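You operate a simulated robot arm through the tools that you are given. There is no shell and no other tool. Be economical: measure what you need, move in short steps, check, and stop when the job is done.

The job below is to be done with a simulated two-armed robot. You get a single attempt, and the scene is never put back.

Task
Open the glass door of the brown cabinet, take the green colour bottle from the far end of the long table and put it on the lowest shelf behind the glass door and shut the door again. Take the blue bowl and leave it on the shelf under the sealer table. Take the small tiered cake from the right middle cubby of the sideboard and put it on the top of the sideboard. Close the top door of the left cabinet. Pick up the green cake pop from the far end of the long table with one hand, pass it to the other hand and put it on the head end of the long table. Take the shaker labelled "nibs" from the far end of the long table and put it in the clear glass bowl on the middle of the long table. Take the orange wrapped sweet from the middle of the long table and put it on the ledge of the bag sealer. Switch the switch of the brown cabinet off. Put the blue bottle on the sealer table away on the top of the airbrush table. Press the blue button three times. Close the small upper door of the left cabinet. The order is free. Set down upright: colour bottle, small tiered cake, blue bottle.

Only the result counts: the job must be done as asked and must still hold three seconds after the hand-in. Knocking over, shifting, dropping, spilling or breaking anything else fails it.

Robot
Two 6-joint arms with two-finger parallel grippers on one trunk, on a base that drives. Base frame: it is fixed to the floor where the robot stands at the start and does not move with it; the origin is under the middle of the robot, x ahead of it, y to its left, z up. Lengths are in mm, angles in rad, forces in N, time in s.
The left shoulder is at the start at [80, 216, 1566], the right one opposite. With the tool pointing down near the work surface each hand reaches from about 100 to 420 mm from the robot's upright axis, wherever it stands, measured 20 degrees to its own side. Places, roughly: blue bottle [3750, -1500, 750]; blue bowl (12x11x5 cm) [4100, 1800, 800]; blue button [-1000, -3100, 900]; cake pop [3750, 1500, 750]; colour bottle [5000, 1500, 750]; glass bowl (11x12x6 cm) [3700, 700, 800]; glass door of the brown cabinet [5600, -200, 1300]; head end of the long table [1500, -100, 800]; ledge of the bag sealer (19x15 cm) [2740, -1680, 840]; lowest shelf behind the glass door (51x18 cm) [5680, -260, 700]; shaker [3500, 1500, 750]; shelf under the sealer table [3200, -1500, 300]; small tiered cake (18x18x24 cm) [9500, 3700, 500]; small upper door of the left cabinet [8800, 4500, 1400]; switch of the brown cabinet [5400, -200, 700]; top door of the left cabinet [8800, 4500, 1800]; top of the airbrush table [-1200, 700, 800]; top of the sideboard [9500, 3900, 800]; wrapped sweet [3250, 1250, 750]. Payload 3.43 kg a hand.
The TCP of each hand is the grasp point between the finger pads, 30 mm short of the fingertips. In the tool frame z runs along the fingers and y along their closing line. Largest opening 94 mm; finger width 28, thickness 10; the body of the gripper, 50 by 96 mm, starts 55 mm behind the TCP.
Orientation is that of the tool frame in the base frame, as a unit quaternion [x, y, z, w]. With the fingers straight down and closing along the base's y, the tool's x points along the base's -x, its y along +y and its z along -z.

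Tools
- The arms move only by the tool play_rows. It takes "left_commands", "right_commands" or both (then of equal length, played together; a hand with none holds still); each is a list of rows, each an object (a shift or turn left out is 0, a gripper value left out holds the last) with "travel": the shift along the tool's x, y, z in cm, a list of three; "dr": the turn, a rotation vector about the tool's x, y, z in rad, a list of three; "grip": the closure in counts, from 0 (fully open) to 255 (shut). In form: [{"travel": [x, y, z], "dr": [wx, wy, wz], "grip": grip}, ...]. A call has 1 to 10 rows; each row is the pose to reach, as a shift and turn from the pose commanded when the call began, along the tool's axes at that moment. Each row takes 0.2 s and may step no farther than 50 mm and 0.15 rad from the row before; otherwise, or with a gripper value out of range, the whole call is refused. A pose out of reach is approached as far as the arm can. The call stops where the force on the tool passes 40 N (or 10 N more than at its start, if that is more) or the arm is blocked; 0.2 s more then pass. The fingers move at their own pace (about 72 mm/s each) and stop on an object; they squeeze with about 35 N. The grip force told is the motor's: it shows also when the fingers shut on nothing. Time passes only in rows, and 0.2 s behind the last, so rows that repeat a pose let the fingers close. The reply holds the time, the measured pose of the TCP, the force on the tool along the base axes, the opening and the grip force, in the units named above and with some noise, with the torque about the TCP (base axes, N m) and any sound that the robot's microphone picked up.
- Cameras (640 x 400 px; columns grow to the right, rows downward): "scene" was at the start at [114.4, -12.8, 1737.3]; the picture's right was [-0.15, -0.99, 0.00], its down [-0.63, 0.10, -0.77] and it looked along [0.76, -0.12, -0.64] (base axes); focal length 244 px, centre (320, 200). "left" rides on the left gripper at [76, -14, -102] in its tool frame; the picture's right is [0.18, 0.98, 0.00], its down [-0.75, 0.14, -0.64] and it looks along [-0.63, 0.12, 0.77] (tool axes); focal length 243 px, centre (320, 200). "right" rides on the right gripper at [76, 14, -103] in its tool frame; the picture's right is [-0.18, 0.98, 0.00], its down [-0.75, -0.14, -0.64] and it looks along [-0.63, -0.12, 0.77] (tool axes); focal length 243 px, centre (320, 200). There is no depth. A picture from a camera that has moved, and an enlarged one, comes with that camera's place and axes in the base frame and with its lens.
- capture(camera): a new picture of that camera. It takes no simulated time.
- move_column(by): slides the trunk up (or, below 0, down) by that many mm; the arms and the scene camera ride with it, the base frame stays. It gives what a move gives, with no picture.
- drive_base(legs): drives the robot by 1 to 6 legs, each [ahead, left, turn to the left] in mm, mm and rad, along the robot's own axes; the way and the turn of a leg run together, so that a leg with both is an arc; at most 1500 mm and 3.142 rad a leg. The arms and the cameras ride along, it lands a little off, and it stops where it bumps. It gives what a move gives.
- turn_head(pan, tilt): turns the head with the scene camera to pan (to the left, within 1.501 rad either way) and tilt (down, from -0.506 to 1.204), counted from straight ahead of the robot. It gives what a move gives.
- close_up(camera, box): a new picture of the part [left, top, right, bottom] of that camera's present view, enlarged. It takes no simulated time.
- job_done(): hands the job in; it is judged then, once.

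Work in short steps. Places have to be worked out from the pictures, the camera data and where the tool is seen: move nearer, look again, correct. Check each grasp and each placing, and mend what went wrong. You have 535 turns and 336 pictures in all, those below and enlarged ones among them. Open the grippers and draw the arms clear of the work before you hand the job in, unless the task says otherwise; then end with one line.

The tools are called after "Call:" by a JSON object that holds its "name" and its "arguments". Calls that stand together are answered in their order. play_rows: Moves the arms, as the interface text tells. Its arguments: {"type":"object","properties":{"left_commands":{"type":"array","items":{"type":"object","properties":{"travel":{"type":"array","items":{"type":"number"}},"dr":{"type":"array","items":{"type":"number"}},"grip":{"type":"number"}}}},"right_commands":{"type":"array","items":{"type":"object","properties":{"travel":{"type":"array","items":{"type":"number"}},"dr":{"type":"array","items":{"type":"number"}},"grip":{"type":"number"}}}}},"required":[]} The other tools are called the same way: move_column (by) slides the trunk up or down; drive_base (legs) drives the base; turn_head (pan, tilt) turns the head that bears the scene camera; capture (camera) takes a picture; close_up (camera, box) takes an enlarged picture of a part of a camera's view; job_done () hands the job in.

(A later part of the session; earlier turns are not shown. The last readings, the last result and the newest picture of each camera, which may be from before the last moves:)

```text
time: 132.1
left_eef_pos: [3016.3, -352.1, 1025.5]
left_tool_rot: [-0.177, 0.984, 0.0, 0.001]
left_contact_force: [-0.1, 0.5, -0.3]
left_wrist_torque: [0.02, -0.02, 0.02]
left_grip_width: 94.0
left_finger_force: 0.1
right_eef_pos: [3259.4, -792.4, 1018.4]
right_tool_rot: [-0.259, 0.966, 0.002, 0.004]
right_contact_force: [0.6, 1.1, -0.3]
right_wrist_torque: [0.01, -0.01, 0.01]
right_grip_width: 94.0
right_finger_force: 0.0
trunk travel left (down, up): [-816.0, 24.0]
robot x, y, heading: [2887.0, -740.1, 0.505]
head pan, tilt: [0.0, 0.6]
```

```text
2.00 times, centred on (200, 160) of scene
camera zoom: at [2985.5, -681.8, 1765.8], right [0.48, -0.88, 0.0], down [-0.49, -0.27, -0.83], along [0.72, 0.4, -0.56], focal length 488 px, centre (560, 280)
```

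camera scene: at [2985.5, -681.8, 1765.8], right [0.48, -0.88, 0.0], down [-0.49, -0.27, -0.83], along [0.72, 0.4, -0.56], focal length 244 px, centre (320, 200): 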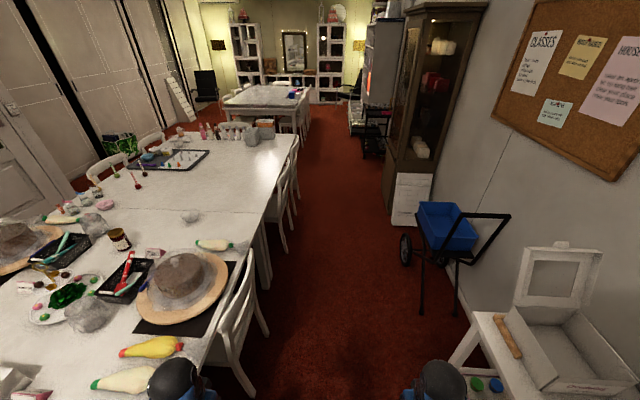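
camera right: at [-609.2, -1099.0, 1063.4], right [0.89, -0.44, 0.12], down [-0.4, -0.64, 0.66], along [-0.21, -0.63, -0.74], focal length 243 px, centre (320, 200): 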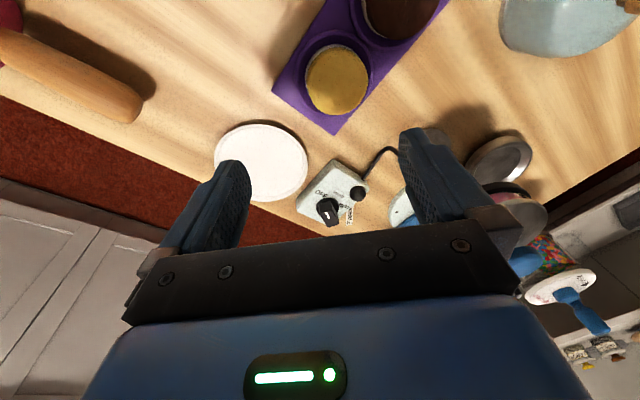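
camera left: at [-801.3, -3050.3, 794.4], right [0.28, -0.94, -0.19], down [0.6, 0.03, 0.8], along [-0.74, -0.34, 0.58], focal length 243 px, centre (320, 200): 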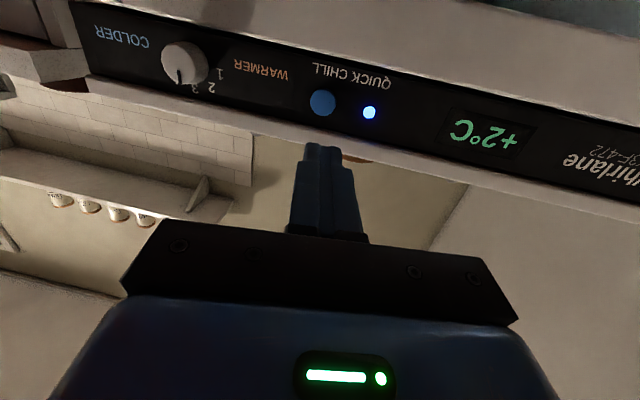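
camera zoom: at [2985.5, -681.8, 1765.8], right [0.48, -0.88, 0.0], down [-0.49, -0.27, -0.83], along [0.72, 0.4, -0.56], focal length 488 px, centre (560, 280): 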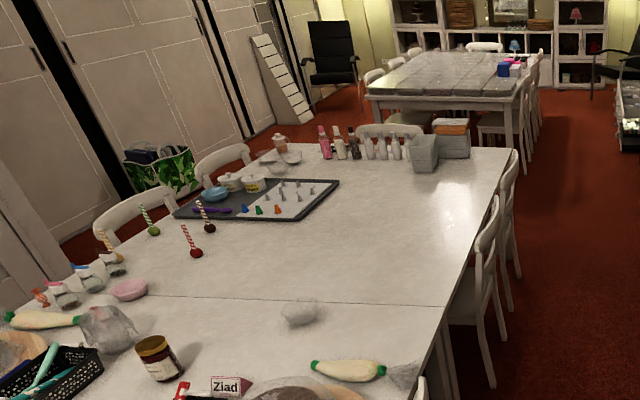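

Helpful: cake pops, shakers, bowl on the left edge of the table; bottles at the far end; cabinet front faces the aisle. I drive on until in front of the cabinet and turn to face it.

Call:
{"name": "drive_base", "arguments": {"legs": [[0, 0, -0.03], [1200, -40, 0], [1200, -40, 0], [0, 0, -1.57]]}}

Call:
{"name": "capture", "arguments": {"camera": "scene"}}

```text
time: 148.2
left_eef_pos: [5470.1, 68.6, 1024.3]
left_tool_rot: [0.605, 0.796, -0.001, 0.001]
left_contact_force: [-0.4, -0.2, 0.0]
left_wrist_torque: [0.0, -0.04, 0.04]
left_grip_width: 93.9
left_finger_force: 0.0
right_eef_pos: [5009.4, -134.7, 1017.3]
right_tool_rot: [0.537, 0.844, -0.002, 0.005]
right_contact_force: [-0.4, -0.2, -0.1]
right_wrist_torque: [0.02, 0.0, -0.02]
right_grip_width: 94.0
right_finger_force: 0.1
trunk travel left (down, up): [-816.0, 24.0]
robot x, y, heading: [5097.5, 239.8, -1.151]
head pan, tilt: [0.0, 0.6]
```

```text
286 pictures are left
camera scene: at [5144.7, 128.0, 1765.7], right [-0.91, -0.41, 0.0], down [-0.23, 0.52, -0.83], along [0.33, -0.75, -0.56], focal length 244 px, centre (320, 200)
```

scene: 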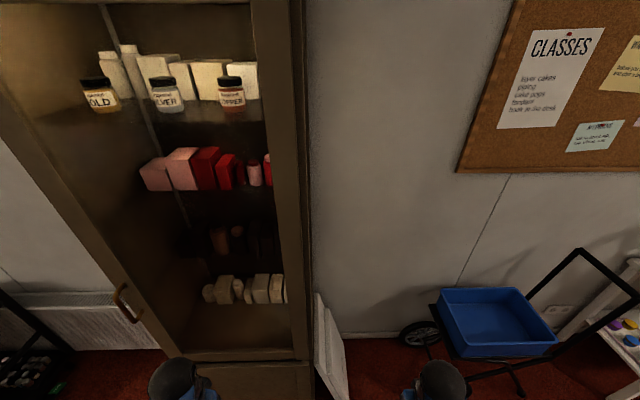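

The glass door is hinged at its right (near) side, with the handle at left ≈[5903,-40,1042]. I zoom on the handle and the lower right area for the switch.

Call:
{"name": "close_up", "arguments": {"camera": "scene", "box": [60, 240, 220, 400]}}

Call:
{"name": "close_up", "arguments": {"camera": "scene", "box": [200, 240, 360, 400]}}

```text
2.50 times, centred on (140, 320) of scene
camera zoom: at [5144.7, 128.0, 1765.7], right [-0.91, -0.41, 0.0], down [-0.23, 0.52, -0.83], along [0.33, -0.75, -0.56], focal length 610 px, centre (770, -100)
```

zoom: 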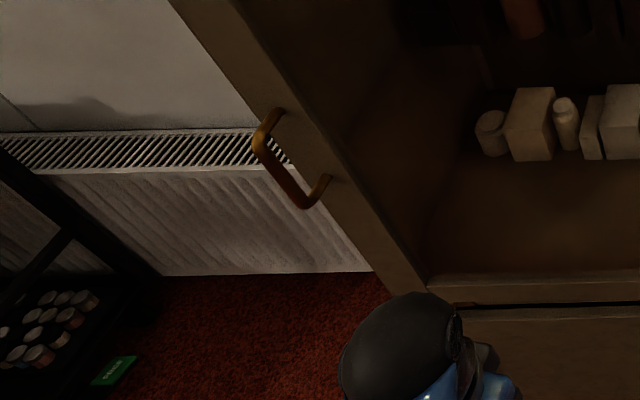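

```text
2.50 times, centred on (280, 320) of scene
camera zoom: at [5144.7, 128.0, 1765.7], right [-0.91, -0.41, 0.0], down [-0.23, 0.52, -0.83], along [0.33, -0.75, -0.56], focal length 610 px, centre (420, -100)
```

zoom: 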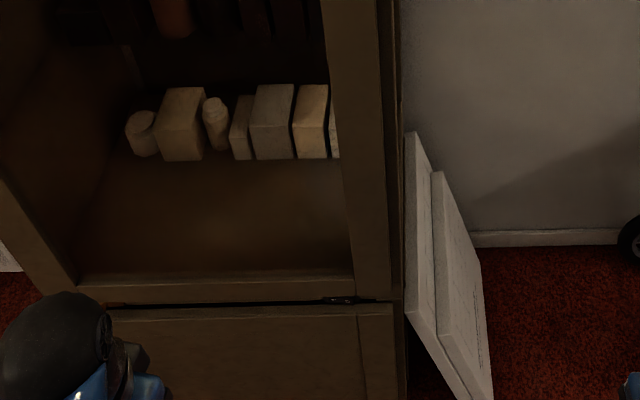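

Hinge at right, handle at left confirmed. I align the heading to the cabinet face and shift left so the right arm faces the handle, then lower the trunk.

Call:
{"name": "drive_base", "arguments": {"legs": [[0, 0, 0.05], [0, 700, 0]]}}

Call:
{"name": "move_column", "arguments": {"by": -300}}

Call:
{"name": "capture", "arguments": {"camera": "scene"}}

```text
time: 152.4
left_eef_pos: [6104.7, 406.5, 1024.7]
left_tool_rot: [0.584, 0.811, 0.0, 0.002]
left_contact_force: [0.7, -0.1, -0.6]
left_wrist_torque: [0.02, 0.05, -0.05]
left_grip_width: 94.0
left_finger_force: 0.1
right_eef_pos: [5655.6, 178.3, 1018.1]
right_tool_rot: [0.514, 0.858, -0.003, 0.004]
right_contact_force: [0.5, -0.1, 0.5]
right_wrist_torque: [0.02, 0.0, -0.01]
right_grip_width: 94.0
right_finger_force: 0.0
trunk travel left (down, up): [-816.0, 24.0]
robot x, y, heading: [5725.7, 554.7, -1.101]
head pan, tilt: [0.0, 0.6]
```

```text
time: 155.4
left_eef_pos: [6107.1, 405.7, 724.6]
left_tool_rot: [0.585, 0.811, -0.001, 0.001]
left_contact_force: [0.1, 0.0, 0.2]
left_wrist_torque: [0.0, -0.03, 0.0]
left_grip_width: 94.2
left_finger_force: 0.1
right_eef_pos: [5656.3, 178.1, 718.2]
right_tool_rot: [0.514, 0.858, -0.002, 0.005]
right_contact_force: [0.2, 0.2, -1.0]
right_wrist_torque: [-0.02, 0.0, -0.05]
right_grip_width: 93.8
right_finger_force: 0.1
trunk travel left (down, up): [-516.0, 324.0]
robot x, y, heading: [5720.9, 553.5, -1.103]
head pan, tilt: [0.0, 0.6]
```

```text
283 pictures are left
camera scene: at [5777.5, 448.1, 1465.8], right [-0.89, -0.45, 0.0], down [-0.26, 0.5, -0.83], along [0.37, -0.74, -0.56], focal length 244 px, centre (320, 200)
```

scene: 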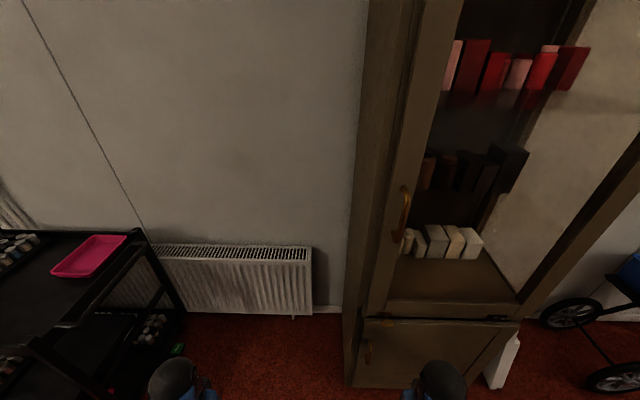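

Triangulated handle ≈[5803,-18,1145]. I swing the right tool to point at the cabinet, in front of the handle.

Call:
{"name": "play_rows", "arguments": {"right_commands": [{"travel": [-1.2, 0.4, -4.2], "dr": [0, -0.15, 0], "grip": 0}, {"travel": [-2.4, 0.8, -8.4], "dr": [0, -0.3, 0]}, {"travel": [-3.6, 1.2, -12.6], "dr": [0, -0.45, 0]}, {"travel": [-4.8, 1.6, -16.8], "dr": [0, -0.6, 0]}, {"travel": [-6, 2, -21], "dr": [0, -0.75, 0]}, {"travel": [-7.2, 2.4, -25.2], "dr": [0, -0.9, 0]}, {"travel": [-8.4, 2.8, -29.4], "dr": [0, -1.05, 0]}, {"travel": [-9.6, 3.2, -33.6], "dr": [0, -1.2, 0]}, {"travel": [-10.8, 3.6, -37.8], "dr": [0, -1.35, 0]}, {"travel": [-12, 4, -42], "dr": [0, -1.5, 0]}]}}

Call:
{"name": "capture", "arguments": {"camera": "right"}}

```text
time: 157.6
left_eef_pos: [6105.6, 406.2, 724.9]
left_tool_rot: [0.585, 0.811, -0.001, 0.002]
left_contact_force: [0.1, 0.2, 0.5]
left_wrist_torque: [-0.01, 0.01, -0.03]
left_grip_width: 94.1
left_finger_force: 0.0
right_eef_pos: [5830.5, 11.1, 1085.8]
right_tool_rot: [0.374, 0.623, -0.353, 0.589]
right_contact_force: [-0.2, -0.4, -0.4]
right_wrist_torque: [0.04, 0.01, 0.01]
right_grip_width: 94.1
right_finger_force: 0.1
right hand out of reach, approached as far as the arm can: row 2, 3, 4, 5, 6, 7, 8, 9, 10
trunk travel left (down, up): [-516.0, 324.0]
robot x, y, heading: [5725.9, 550.7, -1.101]
head pan, tilt: [0.0, 0.6]
```

```text
282 pictures are left
camera right: at [5793.5, 110.5, 1016.1], right [0.87, 0.45, 0.18], down [-0.41, 0.46, 0.79], along [0.27, -0.76, 0.59], focal length 243 px, centre (320, 200)
```

right: 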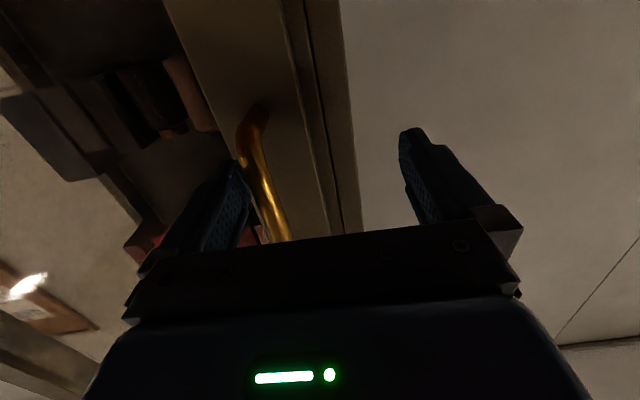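

The handle is already between the fingers but close to one of them. I shift the hand ~30 mm to centre it.

Call:
{"name": "play_rows", "arguments": {"right_commands": [{"travel": [0, -1.5, 0]}, {"travel": [0, -3.0, 0]}, {"travel": [0, -3.0, 0]}]}}

Call:
{"name": "capture", "arguments": {"camera": "right"}}

```text
time: 158.4
left_eef_pos: [6107.6, 406.1, 725.2]
left_tool_rot: [0.584, 0.811, -0.001, 0.001]
left_contact_force: [0.4, 0.4, 0.3]
left_wrist_torque: [-0.03, -0.02, -0.05]
left_grip_width: 94.3
left_finger_force: 0.0
right_eef_pos: [5805.8, -8.0, 1085.4]
right_tool_rot: [0.375, 0.625, -0.352, 0.588]
right_contact_force: [-0.1, 0.1, -0.5]
right_wrist_torque: [-0.02, 0.0, -0.04]
right_grip_width: 94.0
right_finger_force: 0.0
right hand out of reach, approached as far as the arm can: row 2, 3
trunk travel left (down, up): [-516.0, 324.0]
robot x, y, heading: [5720.9, 549.3, -1.1]
head pan, tilt: [0.0, 0.6]
```

```text
281 pictures are left
camera right: at [5768.5, 92.1, 1015.6], right [0.87, 0.45, 0.18], down [-0.41, 0.46, 0.79], along [0.27, -0.76, 0.58], focal length 243 px, centre (320, 200)
```

right: 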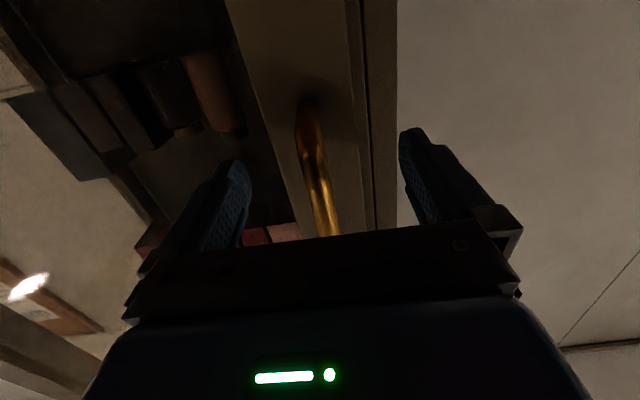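

Handle centred at about the TCP depth; I close the gripper on it.

Call:
{"name": "play_rows", "arguments": {"right_commands": [{"grip": 255}, {"grip": 255}, {"grip": 255}, {"grip": 255}, {"grip": 255}]}}

Call:
{"name": "capture", "arguments": {"camera": "right"}}

```text
time: 159.6
left_eef_pos: [6105.6, 407.1, 723.6]
left_tool_rot: [0.585, 0.811, -0.001, 0.001]
left_contact_force: [0.2, -0.6, -0.6]
left_wrist_torque: [-0.03, -0.01, 0.02]
left_grip_width: 94.0
left_finger_force: 0.1
right_eef_pos: [5805.8, -7.9, 1084.5]
right_tool_rot: [0.375, 0.624, -0.352, 0.588]
right_contact_force: [0.0, 0.2, 0.0]
right_wrist_torque: [-0.03, 0.04, 0.04]
right_grip_width: 17.3
right_finger_force: 45.5
trunk travel left (down, up): [-516.0, 324.0]
robot x, y, heading: [5726.6, 553.0, -1.098]
head pan, tilt: [0.0, 0.6]
```

```text
280 pictures are left
camera right: at [5768.4, 92.1, 1015.5], right [0.87, 0.45, 0.18], down [-0.41, 0.46, 0.79], along [0.27, -0.77, 0.58], focal length 243 px, centre (320, 200)
```

right: 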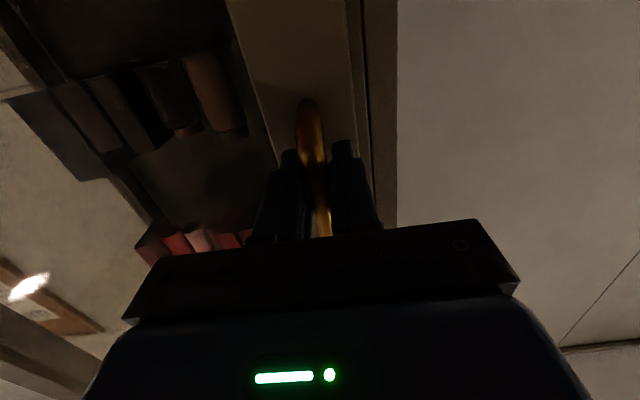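

Grip on the handle is firm (17 mm). I pull back along a slight arc.

Call:
{"name": "play_rows", "arguments": {"right_commands": [{"travel": [0, 0, -3], "grip": 255}, {"travel": [0, -0.3, -6], "grip": 255}, {"travel": [0, -0.8, -9], "grip": 255}, {"travel": [0, -1.4, -12], "grip": 255}, {"travel": [0, -2.2, -15], "grip": 255}]}}

Call:
{"name": "capture", "arguments": {"camera": "scene"}}

```text
time: 160.4
left_eef_pos: [6106.6, 404.9, 724.3]
left_tool_rot: [0.584, 0.812, -0.001, 0.001]
left_contact_force: [-0.5, -1.0, 1.0]
left_wrist_torque: [0.01, 0.05, -0.02]
left_grip_width: 93.8
left_finger_force: 0.1
right_eef_pos: [5802.8, -1.8, 1075.4]
right_tool_rot: [0.373, 0.616, -0.359, 0.594]
right_contact_force: [-3.1, -5.8, 17.8]
right_wrist_torque: [0.59, 0.4, -0.17]
right_grip_width: 17.4
right_finger_force: 44.5
right hand out of reach, approached as far as the arm can: row 1, 2, 3
trunk travel left (down, up): [-516.0, 324.0]
robot x, y, heading: [5724.5, 556.1, -1.098]
head pan, tilt: [0.0, 0.6]
stopped in row 3 (right hand): the force on the tool passed its limit at 52 N (the readings are from after the stop); the commanded pose is now the measured one
```

```text
279 pictures are left
camera scene: at [5778.1, 446.7, 1465.3], right [-0.89, -0.45, 0.0], down [-0.26, 0.5, -0.82], along [0.37, -0.74, -0.57], focal length 244 px, centre (320, 200)
```

scene: 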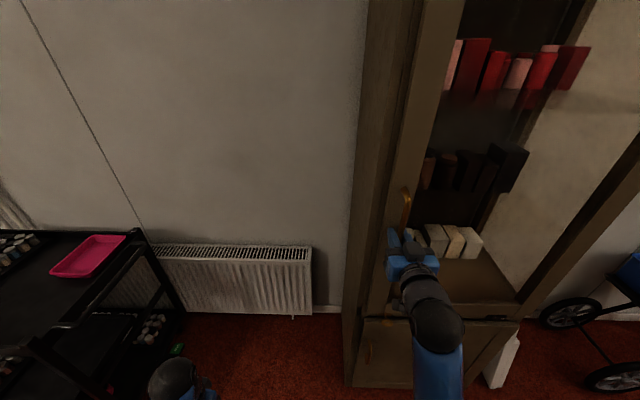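

The arm can't retract here (too close to its shoulder), so I pull with the base instead: a short reverse holding the handle.

Call:
{"name": "drive_base", "arguments": {"legs": [[-60, -3, 0]]}}

Call:
{"name": "capture", "arguments": {"camera": "right"}}

```text
time: 161.3
left_eef_pos: [6076.2, 453.3, 726.6]
left_tool_rot: [0.584, 0.811, 0.0, 0.002]
left_contact_force: [0.2, 0.4, 0.2]
left_wrist_torque: [-0.02, -0.02, -0.01]
left_grip_width: 94.0
left_finger_force: 0.0
right_eef_pos: [5769.3, 46.7, 1075.2]
right_tool_rot: [0.374, 0.616, -0.358, 0.593]
right_contact_force: [-17.6, -14.9, 19.9]
right_wrist_torque: [-0.92, -0.05, 0.16]
right_grip_width: 17.3
right_finger_force: 45.3
trunk travel left (down, up): [-516.0, 324.0]
robot x, y, heading: [5695.1, 601.6, -1.102]
head pan, tilt: [0.0, 0.6]
```

```text
278 pictures are left
camera right: at [5734.4, 145.5, 1003.2], right [0.87, 0.45, 0.19], down [-0.41, 0.48, 0.78], along [0.26, -0.76, 0.6], focal length 243 px, centre (320, 200)
```

right: 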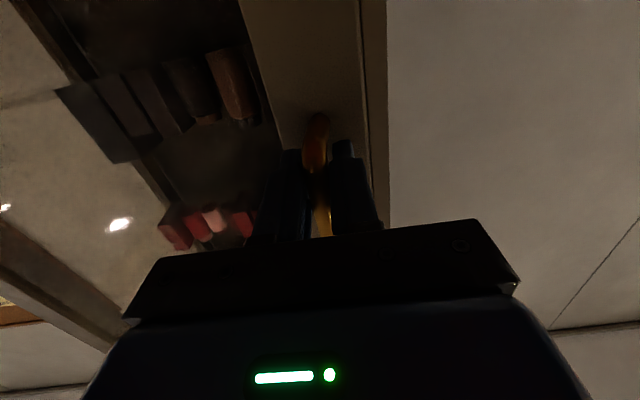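

The door follows. I continue the reverse with the arc.

Call:
{"name": "drive_base", "arguments": {"legs": [[-90, -30, 0], [-90, -38, 0]]}}

Call:
{"name": "capture", "arguments": {"camera": "scene"}}

```text
time: 163.2
left_eef_pos: [5932.9, 582.9, 725.4]
left_tool_rot: [0.585, 0.811, 0.001, 0.002]
left_contact_force: [-0.8, -0.2, -0.1]
left_wrist_torque: [-0.01, 0.0, -0.03]
left_grip_width: 93.9
left_finger_force: 0.0
right_eef_pos: [5626.1, 174.6, 1075.4]
right_tool_rot: [0.375, 0.614, -0.361, 0.593]
right_contact_force: [-11.4, -19.7, 22.3]
right_wrist_torque: [-0.53, 0.07, 0.21]
right_grip_width: 17.6
right_finger_force: 44.5
trunk travel left (down, up): [-516.0, 324.0]
robot x, y, heading: [5552.1, 731.9, -1.107]
head pan, tilt: [0.0, 0.6]
```

```text
277 pictures are left
camera scene: at [5602.2, 625.0, 1465.9], right [-0.89, -0.45, 0.0], down [-0.25, 0.51, -0.82], along [0.37, -0.74, -0.57], focal length 244 px, centre (320, 200)
```

scene: 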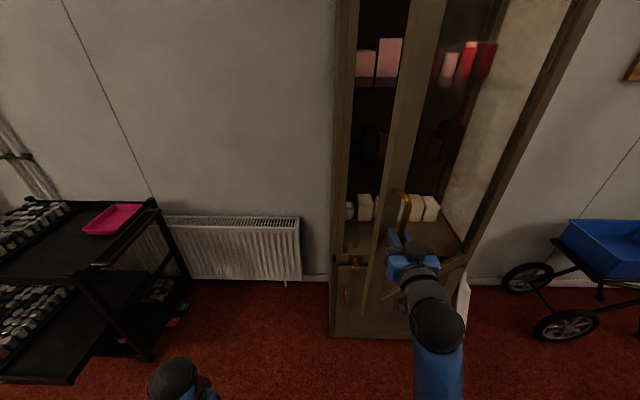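

The door is ~30° open, with its switch-like part visible beneath. I keep swinging it by turning the base right with a little reverse.

Call:
{"name": "drive_base", "arguments": {"legs": [[-35, 0, -0.2], [-35, 0, -0.2]]}}

Call:
{"name": "capture", "arguments": {"camera": "scene"}}

```text
time: 164.1
left_eef_pos: [5922.9, 574.7, 725.7]
left_tool_rot: [0.608, 0.794, -0.001, 0.002]
left_contact_force: [0.2, -0.2, 1.1]
left_wrist_torque: [-0.04, 0.02, 0.04]
left_grip_width: 93.9
left_finger_force: 0.1
right_eef_pos: [5602.7, 189.7, 1076.8]
right_tool_rot: [0.387, 0.608, -0.369, 0.587]
right_contact_force: [9.0, 13.7, -2.7]
right_wrist_torque: [-0.3, 0.6, 0.19]
right_grip_width: 17.1
right_finger_force: 45.3
trunk travel left (down, up): [-516.0, 324.0]
robot x, y, heading: [5550.8, 742.4, -1.165]
head pan, tilt: [0.0, 0.6]
stopped in leg 1: the force on the tool passed its limit at 48 N (the readings are from after the stop); the commanded pose is now the measured one
```

```text
276 pictures are left
camera scene: at [5598.5, 636.0, 1465.9], right [-0.92, -0.4, 0.0], down [-0.23, 0.52, -0.83], along [0.33, -0.76, -0.56], focal length 244 px, centre (320, 200)
```

scene: 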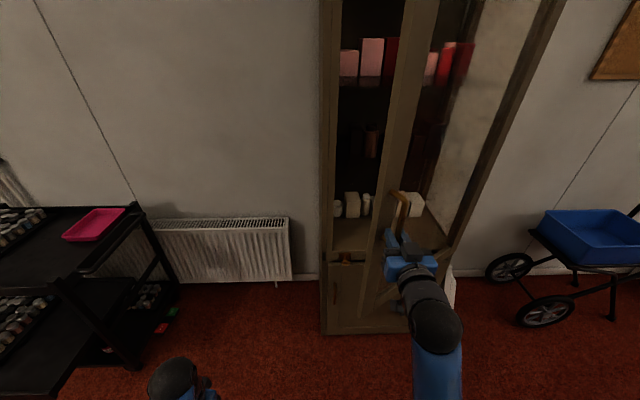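

Force limit reached; I release the handle, back off slightly, and will push the door open from its inner side instead.

Call:
{"name": "play_rows", "arguments": {"right_commands": [{"grip": 0}, {"grip": 0}, {"grip": 0}, {"grip": 0}]}}

Call:
{"name": "drive_base", "arguments": {"legs": [[-80, 0, 0]]}}

Call:
{"name": "capture", "arguments": {"camera": "right"}}

Call:
{"name": "capture", "arguments": {"camera": "scene"}}

```text
time: 165.1
left_eef_pos: [5922.2, 574.2, 725.0]
left_tool_rot: [0.608, 0.794, -0.002, 0.002]
left_contact_force: [0.3, 0.0, -0.6]
left_wrist_torque: [-0.01, 0.0, 0.03]
left_grip_width: 94.2
left_finger_force: 0.0
right_eef_pos: [5598.5, 185.1, 1074.9]
right_tool_rot: [0.39, 0.606, -0.371, 0.585]
right_contact_force: [-0.8, -0.3, 0.6]
right_wrist_torque: [0.01, 0.01, -0.02]
right_grip_width: 94.4
right_finger_force: 0.0
trunk travel left (down, up): [-516.0, 324.0]
robot x, y, heading: [5548.8, 742.2, -1.158]
head pan, tilt: [0.0, 0.6]
```

```text
time: 165.9
left_eef_pos: [5921.5, 586.7, 725.4]
left_tool_rot: [0.608, 0.794, -0.001, 0.002]
left_contact_force: [0.5, 0.3, -0.1]
left_wrist_torque: [-0.03, -0.01, -0.02]
left_grip_width: 93.8
left_finger_force: 0.1
right_eef_pos: [5596.6, 201.5, 1076.8]
right_tool_rot: [0.39, 0.606, -0.371, 0.586]
right_contact_force: [-0.3, 0.5, 0.3]
right_wrist_torque: [0.02, -0.01, -0.02]
right_grip_width: 93.9
right_finger_force: 0.1
trunk travel left (down, up): [-516.0, 324.0]
robot x, y, heading: [5545.6, 760.3, -1.158]
head pan, tilt: [0.0, 0.6]
stopped in leg 1: the robot was blocked; the commanded pose is now the measured one
```

```text
275 pictures are left
camera right: at [5565.7, 302.7, 1004.5], right [0.89, 0.41, 0.19], down [-0.39, 0.49, 0.78], along [0.22, -0.77, 0.6], focal length 243 px, centre (320, 200)
```

right: 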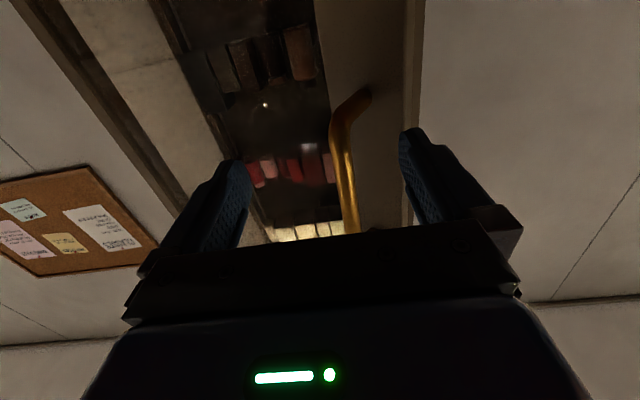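

```text
274 pictures are left
camera scene: at [5594.9, 650.3, 1466.0], right [-0.92, -0.4, 0.0], down [-0.22, 0.52, -0.83], along [0.33, -0.76, -0.56], focal length 244 px, centre (320, 200)
```

scene: 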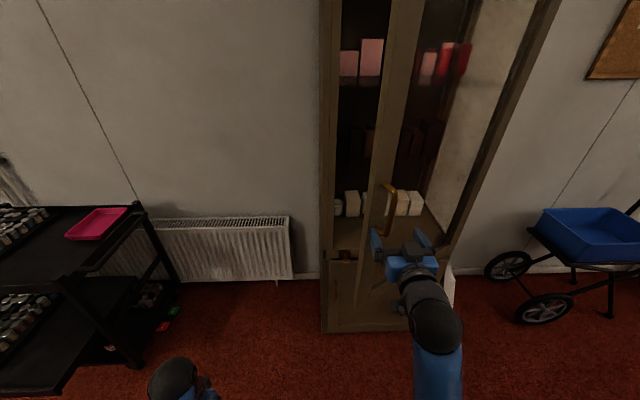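

I've touched something (chair) behind; I move forward 20 mm, raise the hand above the handle, then shift left past the door edge.

Call:
{"name": "drive_base", "arguments": {"legs": [[20, 0, 0]]}}

Call:
{"name": "move_column", "arguments": {"by": 150}}

Call:
{"name": "drive_base", "arguments": {"legs": [[0, 190, 0]]}}

Call:
{"name": "capture", "arguments": {"camera": "scene"}}

Call:
{"name": "turn_head", "arguments": {"pan": 1.3, "tilt": 0.7}}

Call:
{"name": "capture", "arguments": {"camera": "scene"}}

```text
time: 166.7
left_eef_pos: [5929.2, 568.9, 726.3]
left_tool_rot: [0.608, 0.794, -0.002, 0.003]
left_contact_force: [-0.8, -0.7, 0.7]
left_wrist_torque: [-0.01, -0.02, -0.02]
left_grip_width: 94.1
left_finger_force: 0.0
right_eef_pos: [5604.6, 185.6, 1077.6]
right_tool_rot: [0.389, 0.605, -0.372, 0.587]
right_contact_force: [0.8, 0.7, 0.5]
right_wrist_torque: [-0.02, -0.01, 0.01]
right_grip_width: 93.9
right_finger_force: 0.1
trunk travel left (down, up): [-516.0, 324.0]
robot x, y, heading: [5556.3, 741.5, -1.159]
head pan, tilt: [0.0, 0.6]
```

```text
time: 168.5
left_eef_pos: [5929.6, 569.1, 874.2]
left_tool_rot: [0.608, 0.794, -0.002, 0.001]
left_contact_force: [-0.7, 0.4, 0.5]
left_wrist_torque: [0.0, 0.01, -0.01]
left_grip_width: 94.1
left_finger_force: 0.0
right_eef_pos: [5604.8, 181.7, 1224.7]
right_tool_rot: [0.39, 0.606, -0.371, 0.586]
right_contact_force: [-0.5, 0.2, -0.2]
right_wrist_torque: [-0.01, -0.02, 0.02]
right_grip_width: 94.2
right_finger_force: 0.2
trunk travel left (down, up): [-666.0, 174.0]
robot x, y, heading: [5559.7, 735.3, -1.16]
head pan, tilt: [0.0, 0.6]
```

```text
time: 170.0
left_eef_pos: [6094.2, 639.9, 876.3]
left_tool_rot: [0.608, 0.794, -0.001, 0.003]
left_contact_force: [0.0, 0.3, -0.7]
left_wrist_torque: [0.01, 0.01, -0.01]
left_grip_width: 93.8
left_finger_force: 0.1
right_eef_pos: [5768.8, 253.8, 1224.2]
right_tool_rot: [0.391, 0.605, -0.37, 0.586]
right_contact_force: [-0.4, -0.6, 0.1]
right_wrist_torque: [0.0, 0.0, 0.02]
right_grip_width: 94.1
right_finger_force: 0.0
trunk travel left (down, up): [-666.0, 174.0]
robot x, y, heading: [5721.5, 810.8, -1.161]
head pan, tilt: [0.0, 0.6]
```

```text
273 pictures are left
camera scene: at [5766.5, 700.9, 1615.7], right [-0.92, -0.4, 0.0], down [-0.22, 0.52, -0.82], along [0.33, -0.76, -0.57], focal length 244 px, centre (320, 200)
```

scene: 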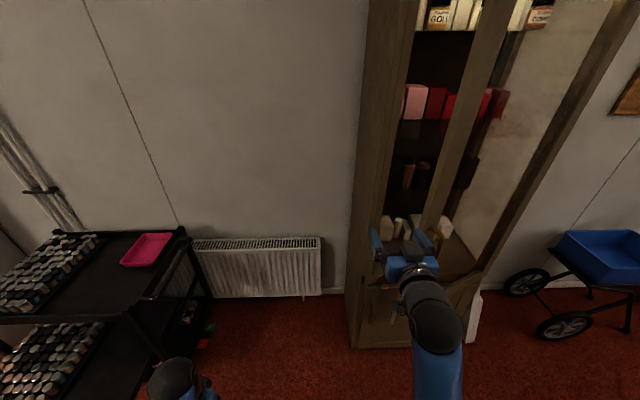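

```text
time: 171.5
left_eef_pos: [6096.7, 642.6, 874.4]
left_tool_rot: [0.608, 0.794, -0.001, 0.002]
left_contact_force: [-0.1, -0.9, 0.0]
left_wrist_torque: [-0.03, 0.02, -0.02]
left_grip_width: 94.3
left_finger_force: 0.0
right_eef_pos: [5772.3, 254.4, 1226.6]
right_tool_rot: [0.39, 0.607, -0.37, 0.585]
right_contact_force: [-0.2, -0.9, 0.8]
right_wrist_torque: [0.02, 0.02, -0.01]
right_grip_width: 93.8
right_finger_force: 0.1
trunk travel left (down, up): [-666.0, 174.0]
robot x, y, heading: [5722.8, 809.3, -1.163]
head pan, tilt: [1.3, 0.7]
```

```text
272 pictures are left
camera scene: at [5819.5, 795.6, 1607.1], right [0.14, -0.99, 0.0], down [-0.64, -0.09, -0.76], along [0.76, 0.11, -0.64], focal length 244 px, centre (320, 200)
```

scene: 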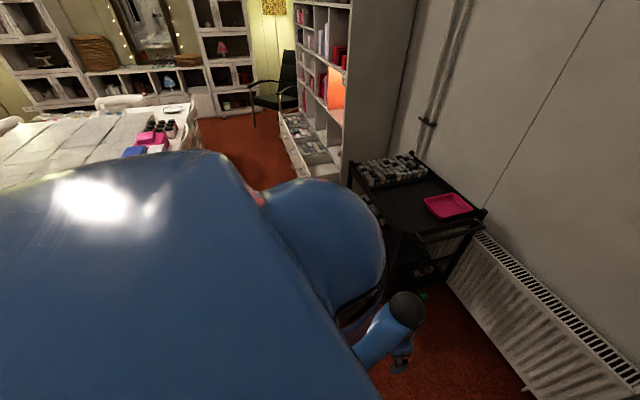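

The hand is now left of the door's free edge. I go forward a little and sweep right to push the door open.

Call:
{"name": "turn_head", "arguments": {"pan": 0, "tilt": 0.7}}

Call:
{"name": "drive_base", "arguments": {"legs": [[55, 0, 0], [0, -170, 0]]}}

Call:
{"name": "capture", "arguments": {"camera": "scene"}}

```text
time: 172.9
left_eef_pos: [6096.4, 641.1, 875.0]
left_tool_rot: [0.608, 0.794, -0.001, 0.002]
left_contact_force: [-0.5, 0.4, -0.3]
left_wrist_torque: [0.0, 0.02, 0.0]
left_grip_width: 93.9
left_finger_force: 0.0
right_eef_pos: [5771.7, 255.0, 1224.9]
right_tool_rot: [0.39, 0.606, -0.371, 0.586]
right_contact_force: [-0.8, -0.1, 0.4]
right_wrist_torque: [0.01, -0.04, 0.01]
right_grip_width: 94.1
right_finger_force: 0.1
trunk travel left (down, up): [-666.0, 174.0]
robot x, y, heading: [5718.8, 807.0, -1.16]
head pan, tilt: [0.0, 0.7]
```

```text
time: 174.9
left_eef_pos: [5965.2, 525.2, 874.3]
left_tool_rot: [0.607, 0.795, -0.002, 0.002]
left_contact_force: [0.5, -0.6, 0.1]
left_wrist_torque: [-0.02, 0.05, -0.01]
left_grip_width: 93.9
left_finger_force: 0.2
right_eef_pos: [5642.9, 140.4, 1225.8]
right_tool_rot: [0.389, 0.607, -0.371, 0.585]
right_contact_force: [-0.1, -0.2, 0.2]
right_wrist_torque: [-0.01, -0.01, -0.02]
right_grip_width: 94.1
right_finger_force: 0.1
trunk travel left (down, up): [-666.0, 174.0]
robot x, y, heading: [5593.7, 699.5, -1.163]
head pan, tilt: [0.0, 0.7]
```

```text
271 pictures are left
camera scene: at [5639.6, 591.2, 1607.1], right [-0.92, -0.4, 0.0], down [-0.26, 0.59, -0.76], along [0.31, -0.7, -0.64], focal length 244 px, centre (320, 200)
```

scene: 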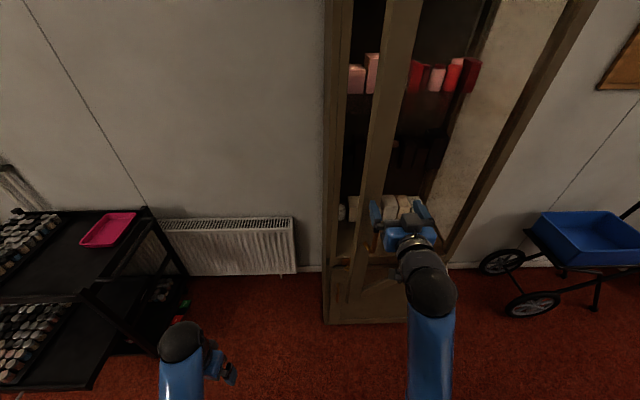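

The hand slid in front of the door. I go back left past the edge, move deeper, and sweep again.

Call:
{"name": "drive_base", "arguments": {"legs": [[-20, 190, 0], [115, 0, 0], [0, -180, 0]]}}

Call:
{"name": "capture", "arguments": {"camera": "scene"}}

```text
time: 177.9
left_eef_pos: [6118.0, 493.5, 875.0]
left_tool_rot: [0.606, 0.796, -0.001, 0.001]
left_contact_force: [-0.1, -0.2, -0.2]
left_wrist_torque: [0.02, -0.03, -0.01]
left_grip_width: 94.1
left_finger_force: 0.1
right_eef_pos: [5799.2, 109.9, 1230.0]
right_tool_rot: [0.382, 0.607, -0.366, 0.594]
right_contact_force: [24.3, 25.1, 9.8]
right_wrist_torque: [-0.26, 1.0, -2.09]
right_grip_width: 74.1
right_finger_force: 0.1
trunk travel left (down, up): [-666.0, 174.0]
robot x, y, heading: [5743.1, 662.8, -1.152]
head pan, tilt: [0.0, 0.7]
stopped in leg 3: the force on the tool passed its limit at 58 N (the readings are from after the stop); the commanded pose is now the measured one
```

```text
270 pictures are left
camera scene: at [5790.2, 556.5, 1607.3], right [-0.92, -0.4, 0.0], down [-0.26, 0.59, -0.76], along [0.31, -0.7, -0.65], focal length 244 px, centre (320, 200)
```

scene: 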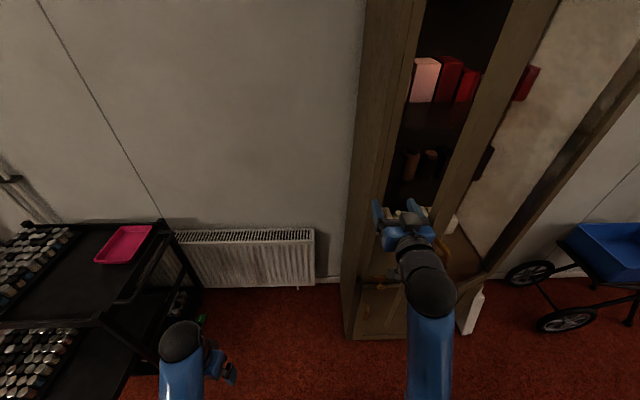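

Contact with the door edge pushed the open finger. I ease off, close the gripper for stiffness, and push again in small steps.

Call:
{"name": "drive_base", "arguments": {"legs": [[0, 20, 0]]}}

Call:
{"name": "play_rows", "arguments": {"right_commands": [{"grip": 255}, {"grip": 255}, {"grip": 255}, {"grip": 255}]}}

Call:
{"name": "capture", "arguments": {"camera": "right"}}

Call:
{"name": "drive_base", "arguments": {"legs": [[0, -60, 0]]}}

```text
time: 178.7
left_eef_pos: [6132.3, 500.3, 876.1]
left_tool_rot: [0.607, 0.794, 0.001, 0.003]
left_contact_force: [-1.1, -0.7, 1.4]
left_wrist_torque: [-0.03, -0.06, 0.0]
left_grip_width: 93.8
left_finger_force: 0.1
right_eef_pos: [5808.8, 116.0, 1227.4]
right_tool_rot: [0.387, 0.606, -0.367, 0.591]
right_contact_force: [0.0, 1.0, -0.7]
right_wrist_torque: [0.02, 0.01, 0.01]
right_grip_width: 93.9
right_finger_force: 0.0
trunk travel left (down, up): [-666.0, 174.0]
robot x, y, heading: [5761.8, 668.1, -1.159]
head pan, tilt: [0.0, 0.7]
```

```text
time: 179.7
left_eef_pos: [6133.1, 499.3, 875.0]
left_tool_rot: [0.607, 0.795, -0.001, 0.001]
left_contact_force: [-0.3, -0.8, -0.7]
left_wrist_torque: [0.01, -0.03, -0.03]
left_grip_width: 93.9
left_finger_force: 0.0
right_eef_pos: [5812.4, 115.1, 1226.5]
right_tool_rot: [0.387, 0.606, -0.369, 0.589]
right_contact_force: [0.8, 0.7, -0.1]
right_wrist_torque: [0.01, -0.02, -0.02]
right_grip_width: 0.0
right_finger_force: 32.8
trunk travel left (down, up): [-666.0, 174.0]
robot x, y, heading: [5763.0, 666.4, -1.155]
head pan, tilt: [0.0, 0.7]
```

```text
269 pictures are left
camera right: at [5780.3, 215.2, 1154.8], right [0.89, 0.42, 0.19], down [-0.4, 0.49, 0.77], along [0.23, -0.76, 0.6], focal length 243 px, centre (320, 200)
```

right: 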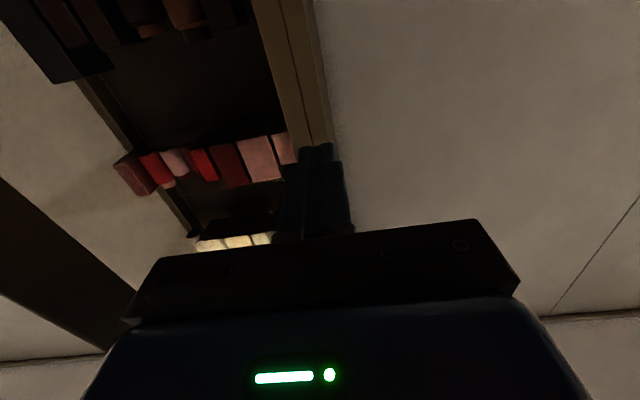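

```text
time: 180.6
left_eef_pos: [6104.5, 488.9, 873.3]
left_tool_rot: [0.606, 0.795, -0.002, 0.002]
left_contact_force: [0.1, -0.8, 1.0]
left_wrist_torque: [0.02, 0.0, -0.01]
left_grip_width: 94.0
left_finger_force: 0.1
right_eef_pos: [5791.4, 106.5, 1230.1]
right_tool_rot: [0.375, 0.61, -0.361, 0.597]
right_contact_force: [7.8, 8.4, -0.6]
right_wrist_torque: [-0.26, 0.09, -0.73]
right_grip_width: 0.0
right_finger_force: 32.8
trunk travel left (down, up): [-666.0, 174.0]
robot x, y, heading: [5726.2, 651.9, -1.156]
head pan, tilt: [0.0, 0.7]
stopped in leg 1: the force on the tool passed its limit at 100 N (the readings are from after the stop); the commanded pose is now the measured one
```

Rigid contact. I look more carefully at where the hand is relative to door and frame.

Call:
{"name": "close_up", "arguments": {"camera": "scene", "box": [300, 0, 560, 330]}}

```text
1.21 times, centred on (430, 165) of scene
camera zoom: at [5778.3, 552.2, 1607.1], right [-0.92, -0.4, 0.0], down [-0.26, 0.59, -0.76], along [0.31, -0.7, -0.64], focal length 296 px, centre (187, 242)
```

zoom: 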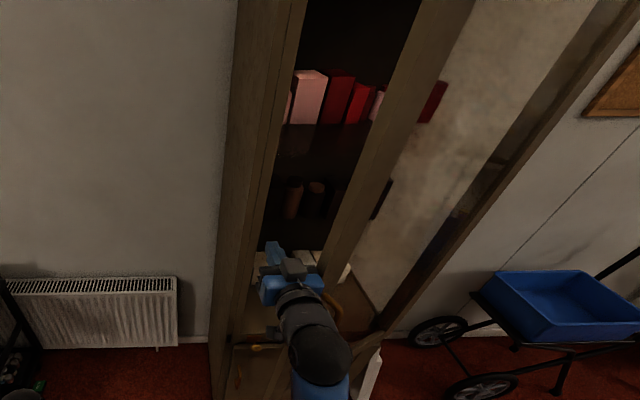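

The hand is in the gap, left of the door, near the handle top. I raise it a bit and push slowly with the arm instead.

Call:
{"name": "drive_base", "arguments": {"legs": [[0, 15, 0]]}}

Call:
{"name": "move_column", "arguments": {"by": 70}}

Call:
{"name": "play_rows", "arguments": {"right_commands": [{"travel": [0, -0.5, 0]}, {"travel": [0, -1, 0]}, {"travel": [0, -1.5, 0]}, {"travel": [0, -2, 0]}, {"travel": [0, -2.5, 0]}, {"travel": [0, -3, 0]}, {"travel": [0, -3.5, 0]}, {"travel": [0, -4, 0]}, {"travel": [0, -4.5, 0]}, {"travel": [0, -5, 0]}]}}

```text
time: 181.4
left_eef_pos: [6113.0, 492.8, 876.4]
left_tool_rot: [0.606, 0.795, 0.001, 0.002]
left_contact_force: [0.4, -0.5, -0.2]
left_wrist_torque: [0.0, -0.03, -0.02]
left_grip_width: 94.0
left_finger_force: 0.1
right_eef_pos: [5797.9, 112.1, 1228.7]
right_tool_rot: [0.377, 0.608, -0.361, 0.598]
right_contact_force: [-0.7, 0.3, 0.4]
right_wrist_torque: [0.01, 0.01, 0.06]
right_grip_width: 0.0
right_finger_force: 33.1
trunk travel left (down, up): [-666.0, 174.0]
robot x, y, heading: [5742.7, 662.1, -1.157]
head pan, tilt: [0.0, 0.7]
```

```text
time: 182.5
left_eef_pos: [6116.8, 493.1, 945.0]
left_tool_rot: [0.606, 0.795, 0.0, 0.001]
left_contact_force: [0.3, -0.3, 0.2]
left_wrist_torque: [0.01, 0.0, -0.03]
left_grip_width: 93.8
left_finger_force: 0.1
right_eef_pos: [5800.9, 112.2, 1299.3]
right_tool_rot: [0.377, 0.609, -0.362, 0.597]
right_contact_force: [-0.2, 0.5, 0.5]
right_wrist_torque: [-0.02, -0.02, 0.01]
right_grip_width: 0.1
right_finger_force: 33.0
trunk travel left (down, up): [-736.0, 104.0]
robot x, y, heading: [5744.3, 662.4, -1.155]
head pan, tilt: [0.0, 0.7]
```

```text
time: 183.7
left_eef_pos: [6119.5, 498.4, 944.3]
left_tool_rot: [0.605, 0.796, -0.002, 0.002]
left_contact_force: [-0.3, -0.4, 0.0]
left_wrist_torque: [0.03, 0.01, -0.03]
left_grip_width: 94.0
left_finger_force: 0.1
right_eef_pos: [5792.2, 104.3, 1296.9]
right_tool_rot: [0.371, 0.614, -0.355, 0.599]
right_contact_force: [20.4, 22.5, -1.8]
right_wrist_torque: [-0.75, 0.37, -2.54]
right_grip_width: 0.1
right_finger_force: 33.1
right hand out of reach, approached as far as the arm can: row 1, 2, 3, 4, 5, 6
trunk travel left (down, up): [-736.0, 104.0]
robot x, y, heading: [5741.0, 659.9, -1.155]
head pan, tilt: [0.0, 0.7]
stopped in row 6 (right hand): the force on the tool passed its limit at 41 N (the readings are from after the stop); the commanded pose is now the measured one
```

Pushing sideways is nearly along the door's plane, so it's ineffective. I'll turn the fingers to the right behind the door edge and pull outward instead.

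Call:
{"name": "drive_base", "arguments": {"legs": [[0, 35, 0]]}}

Call:
{"name": "play_rows", "arguments": {"right_commands": [{"dr": [0.15, 0, 0]}, {"dr": [0.3, 0, 0]}, {"dr": [0.45, 0, 0]}, {"dr": [0.6, 0, 0]}, {"dr": [0.75, 0, 0]}, {"dr": [0.9, 0, 0]}, {"dr": [1.05, 0, 0]}]}}

Call:
{"name": "capture", "arguments": {"camera": "scene"}}

Call:
{"name": "capture", "arguments": {"camera": "right"}}

```text
time: 184.6
left_eef_pos: [6141.9, 507.2, 947.0]
left_tool_rot: [0.605, 0.796, 0.002, 0.003]
left_contact_force: [-0.1, -0.9, -0.3]
left_wrist_torque: [0.04, -0.02, -0.01]
left_grip_width: 94.1
left_finger_force: 0.1
right_eef_pos: [5807.6, 110.3, 1294.6]
right_tool_rot: [0.378, 0.611, -0.356, 0.598]
right_contact_force: [-0.6, -0.4, -0.2]
right_wrist_torque: [0.01, -0.01, 0.03]
right_grip_width: 0.0
right_finger_force: 32.7
trunk travel left (down, up): [-736.0, 104.0]
robot x, y, heading: [5770.7, 677.4, -1.151]
head pan, tilt: [0.0, 0.7]
```

```text
time: 186.2
left_eef_pos: [6148.0, 507.4, 944.2]
left_tool_rot: [0.605, 0.796, 0.0, 0.0]
left_contact_force: [0.6, 0.1, -0.1]
left_wrist_torque: [0.01, -0.03, 0.0]
left_grip_width: 94.1
left_finger_force: 0.0
right_eef_pos: [5817.2, 110.3, 1294.8]
right_tool_rot: [0.624, 0.35, -0.616, 0.328]
right_contact_force: [-0.1, 0.5, 0.3]
right_wrist_torque: [0.01, -0.02, -0.02]
right_grip_width: 0.0
right_finger_force: 32.7
trunk travel left (down, up): [-736.0, 104.0]
robot x, y, heading: [5772.6, 680.2, -1.152]
head pan, tilt: [0.0, 0.7]
```

```text
267 pictures are left
camera scene: at [5821.4, 570.8, 1677.0], right [-0.91, -0.4, 0.0], down [-0.26, 0.59, -0.76], along [0.31, -0.7, -0.64], focal length 244 px, centre (320, 200)
```

scene: 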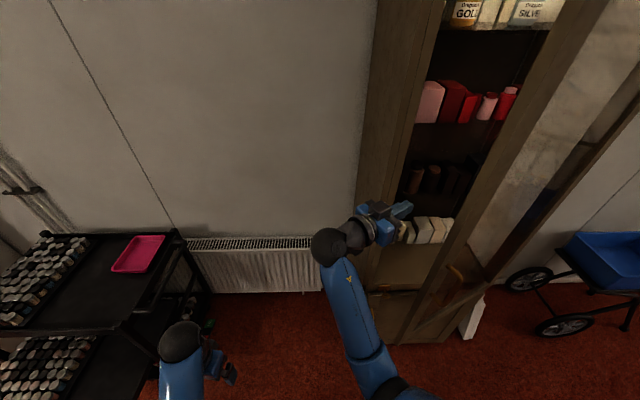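

```text
266 pictures are left
camera right: at [5883.8, 191.4, 1220.7], right [0.83, -0.54, 0.16], down [0.23, 0.59, 0.77], along [-0.51, -0.6, 0.61], focal length 243 px, centre (320, 200)
```

right: 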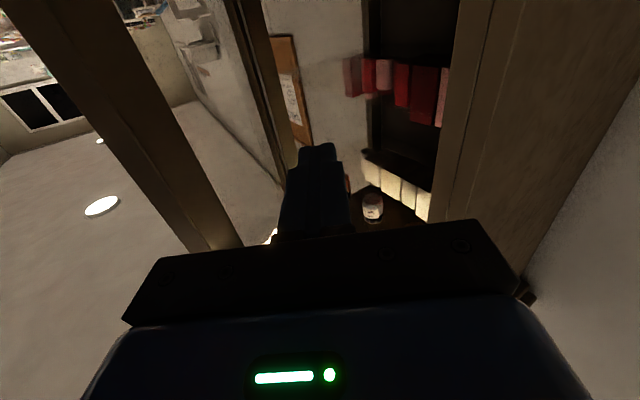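

Fingers are behind the door now. I shift right to hook it, then pull back gently.

Call:
{"name": "drive_base", "arguments": {"legs": [[0, -80, 0], [-70, 0, 0]]}}

Call:
{"name": "drive_base", "arguments": {"legs": [[-30, 0, -0.12], [-20, 0, -0.12]]}}

Call:
{"name": "capture", "arguments": {"camera": "scene"}}

```text
time: 187.9
left_eef_pos: [6051.7, 532.9, 942.3]
left_tool_rot: [0.606, 0.796, 0.001, -0.002]
left_contact_force: [0.1, -0.8, -0.3]
left_wrist_torque: [0.04, 0.08, 0.0]
left_grip_width: 94.1
left_finger_force: 0.1
right_eef_pos: [5722.0, 135.3, 1290.7]
right_tool_rot: [0.623, 0.354, -0.616, 0.326]
right_contact_force: [0.8, -1.7, 0.0]
right_wrist_torque: [-0.02, 0.0, -0.09]
right_grip_width: 0.0
right_finger_force: 33.0
trunk travel left (down, up): [-736.0, 104.0]
robot x, y, heading: [5671.3, 703.9, -1.153]
head pan, tilt: [0.0, 0.7]
```

```text
time: 189.4
left_eef_pos: [5981.7, 497.0, 944.0]
left_tool_rot: [0.698, 0.716, -0.001, 0.001]
left_contact_force: [0.6, 0.3, -0.7]
left_wrist_torque: [0.01, 0.03, -0.04]
left_grip_width: 94.0
left_finger_force: 0.0
right_eef_pos: [5564.5, 191.4, 1293.2]
right_tool_rot: [0.663, 0.272, -0.652, 0.249]
right_contact_force: [0.5, -0.5, -0.1]
right_wrist_torque: [-0.01, 0.01, -0.05]
right_grip_width: 0.0
right_finger_force: 32.6
trunk travel left (down, up): [-736.0, 104.0]
robot x, y, heading: [5660.6, 753.2, -1.405]
head pan, tilt: [0.0, 0.7]
```

```text
265 pictures are left
camera scene: at [5680.9, 636.5, 1676.7], right [-0.99, -0.17, 0.0], down [-0.11, 0.64, -0.76], along [0.13, -0.75, -0.65], focal length 244 px, centre (320, 200)
```

scene: 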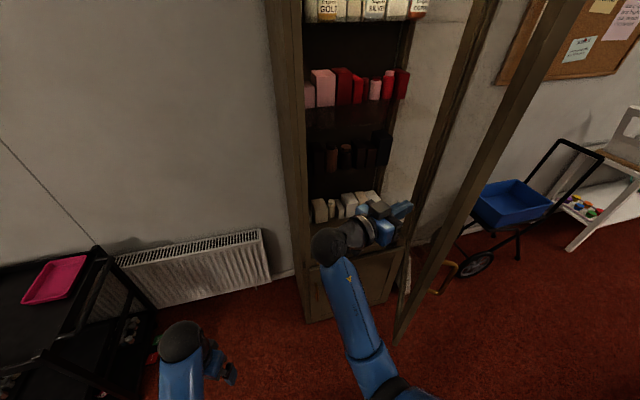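

The door swung wide open. I push a bit more to the right to reach about 90°.

Call:
{"name": "drive_base", "arguments": {"legs": [[0, -120, -0.1]]}}

Call:
{"name": "capture", "arguments": {"camera": "scene"}}

```text
time: 190.6
left_eef_pos: [5844.4, 455.0, 944.8]
left_tool_rot: [0.732, 0.681, -0.003, 0.001]
left_contact_force: [0.3, -0.6, 0.4]
left_wrist_torque: [-0.03, 0.04, 0.03]
left_grip_width: 93.8
left_finger_force: 0.0
right_eef_pos: [5400.4, 193.2, 1294.9]
right_tool_rot: [0.673, 0.239, -0.665, 0.218]
right_contact_force: [0.4, -0.3, 0.3]
right_wrist_torque: [-0.01, -0.01, -0.04]
right_grip_width: 0.1
right_finger_force: 33.0
trunk travel left (down, up): [-736.0, 104.0]
robot x, y, heading: [5544.4, 741.2, -1.498]
head pan, tilt: [0.0, 0.7]
```

```text
264 pictures are left
camera scene: at [5560.4, 625.5, 1677.0], right [-1.0, -0.07, 0.0], down [-0.05, 0.64, -0.76], along [0.05, -0.76, -0.64], focal length 244 px, centre (320, 200)
```

scene: 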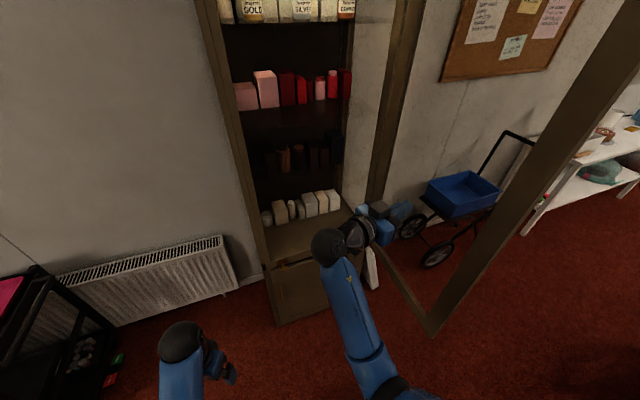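

I zoom on the lower cabinet to inspect the lowest shelf and find the switch.

Call:
{"name": "close_up", "arguments": {"camera": "scene", "box": [220, 150, 380, 330]}}

```text
2.22 times, centred on (300, 240) of scene
camera zoom: at [5560.4, 625.5, 1677.0], right [-1.0, -0.07, 0.0], down [-0.05, 0.64, -0.76], along [0.05, -0.76, -0.64], focal length 542 px, centre (364, 111)
```

zoom: 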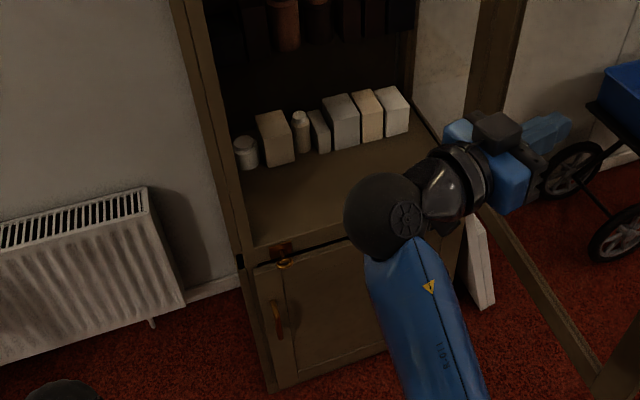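

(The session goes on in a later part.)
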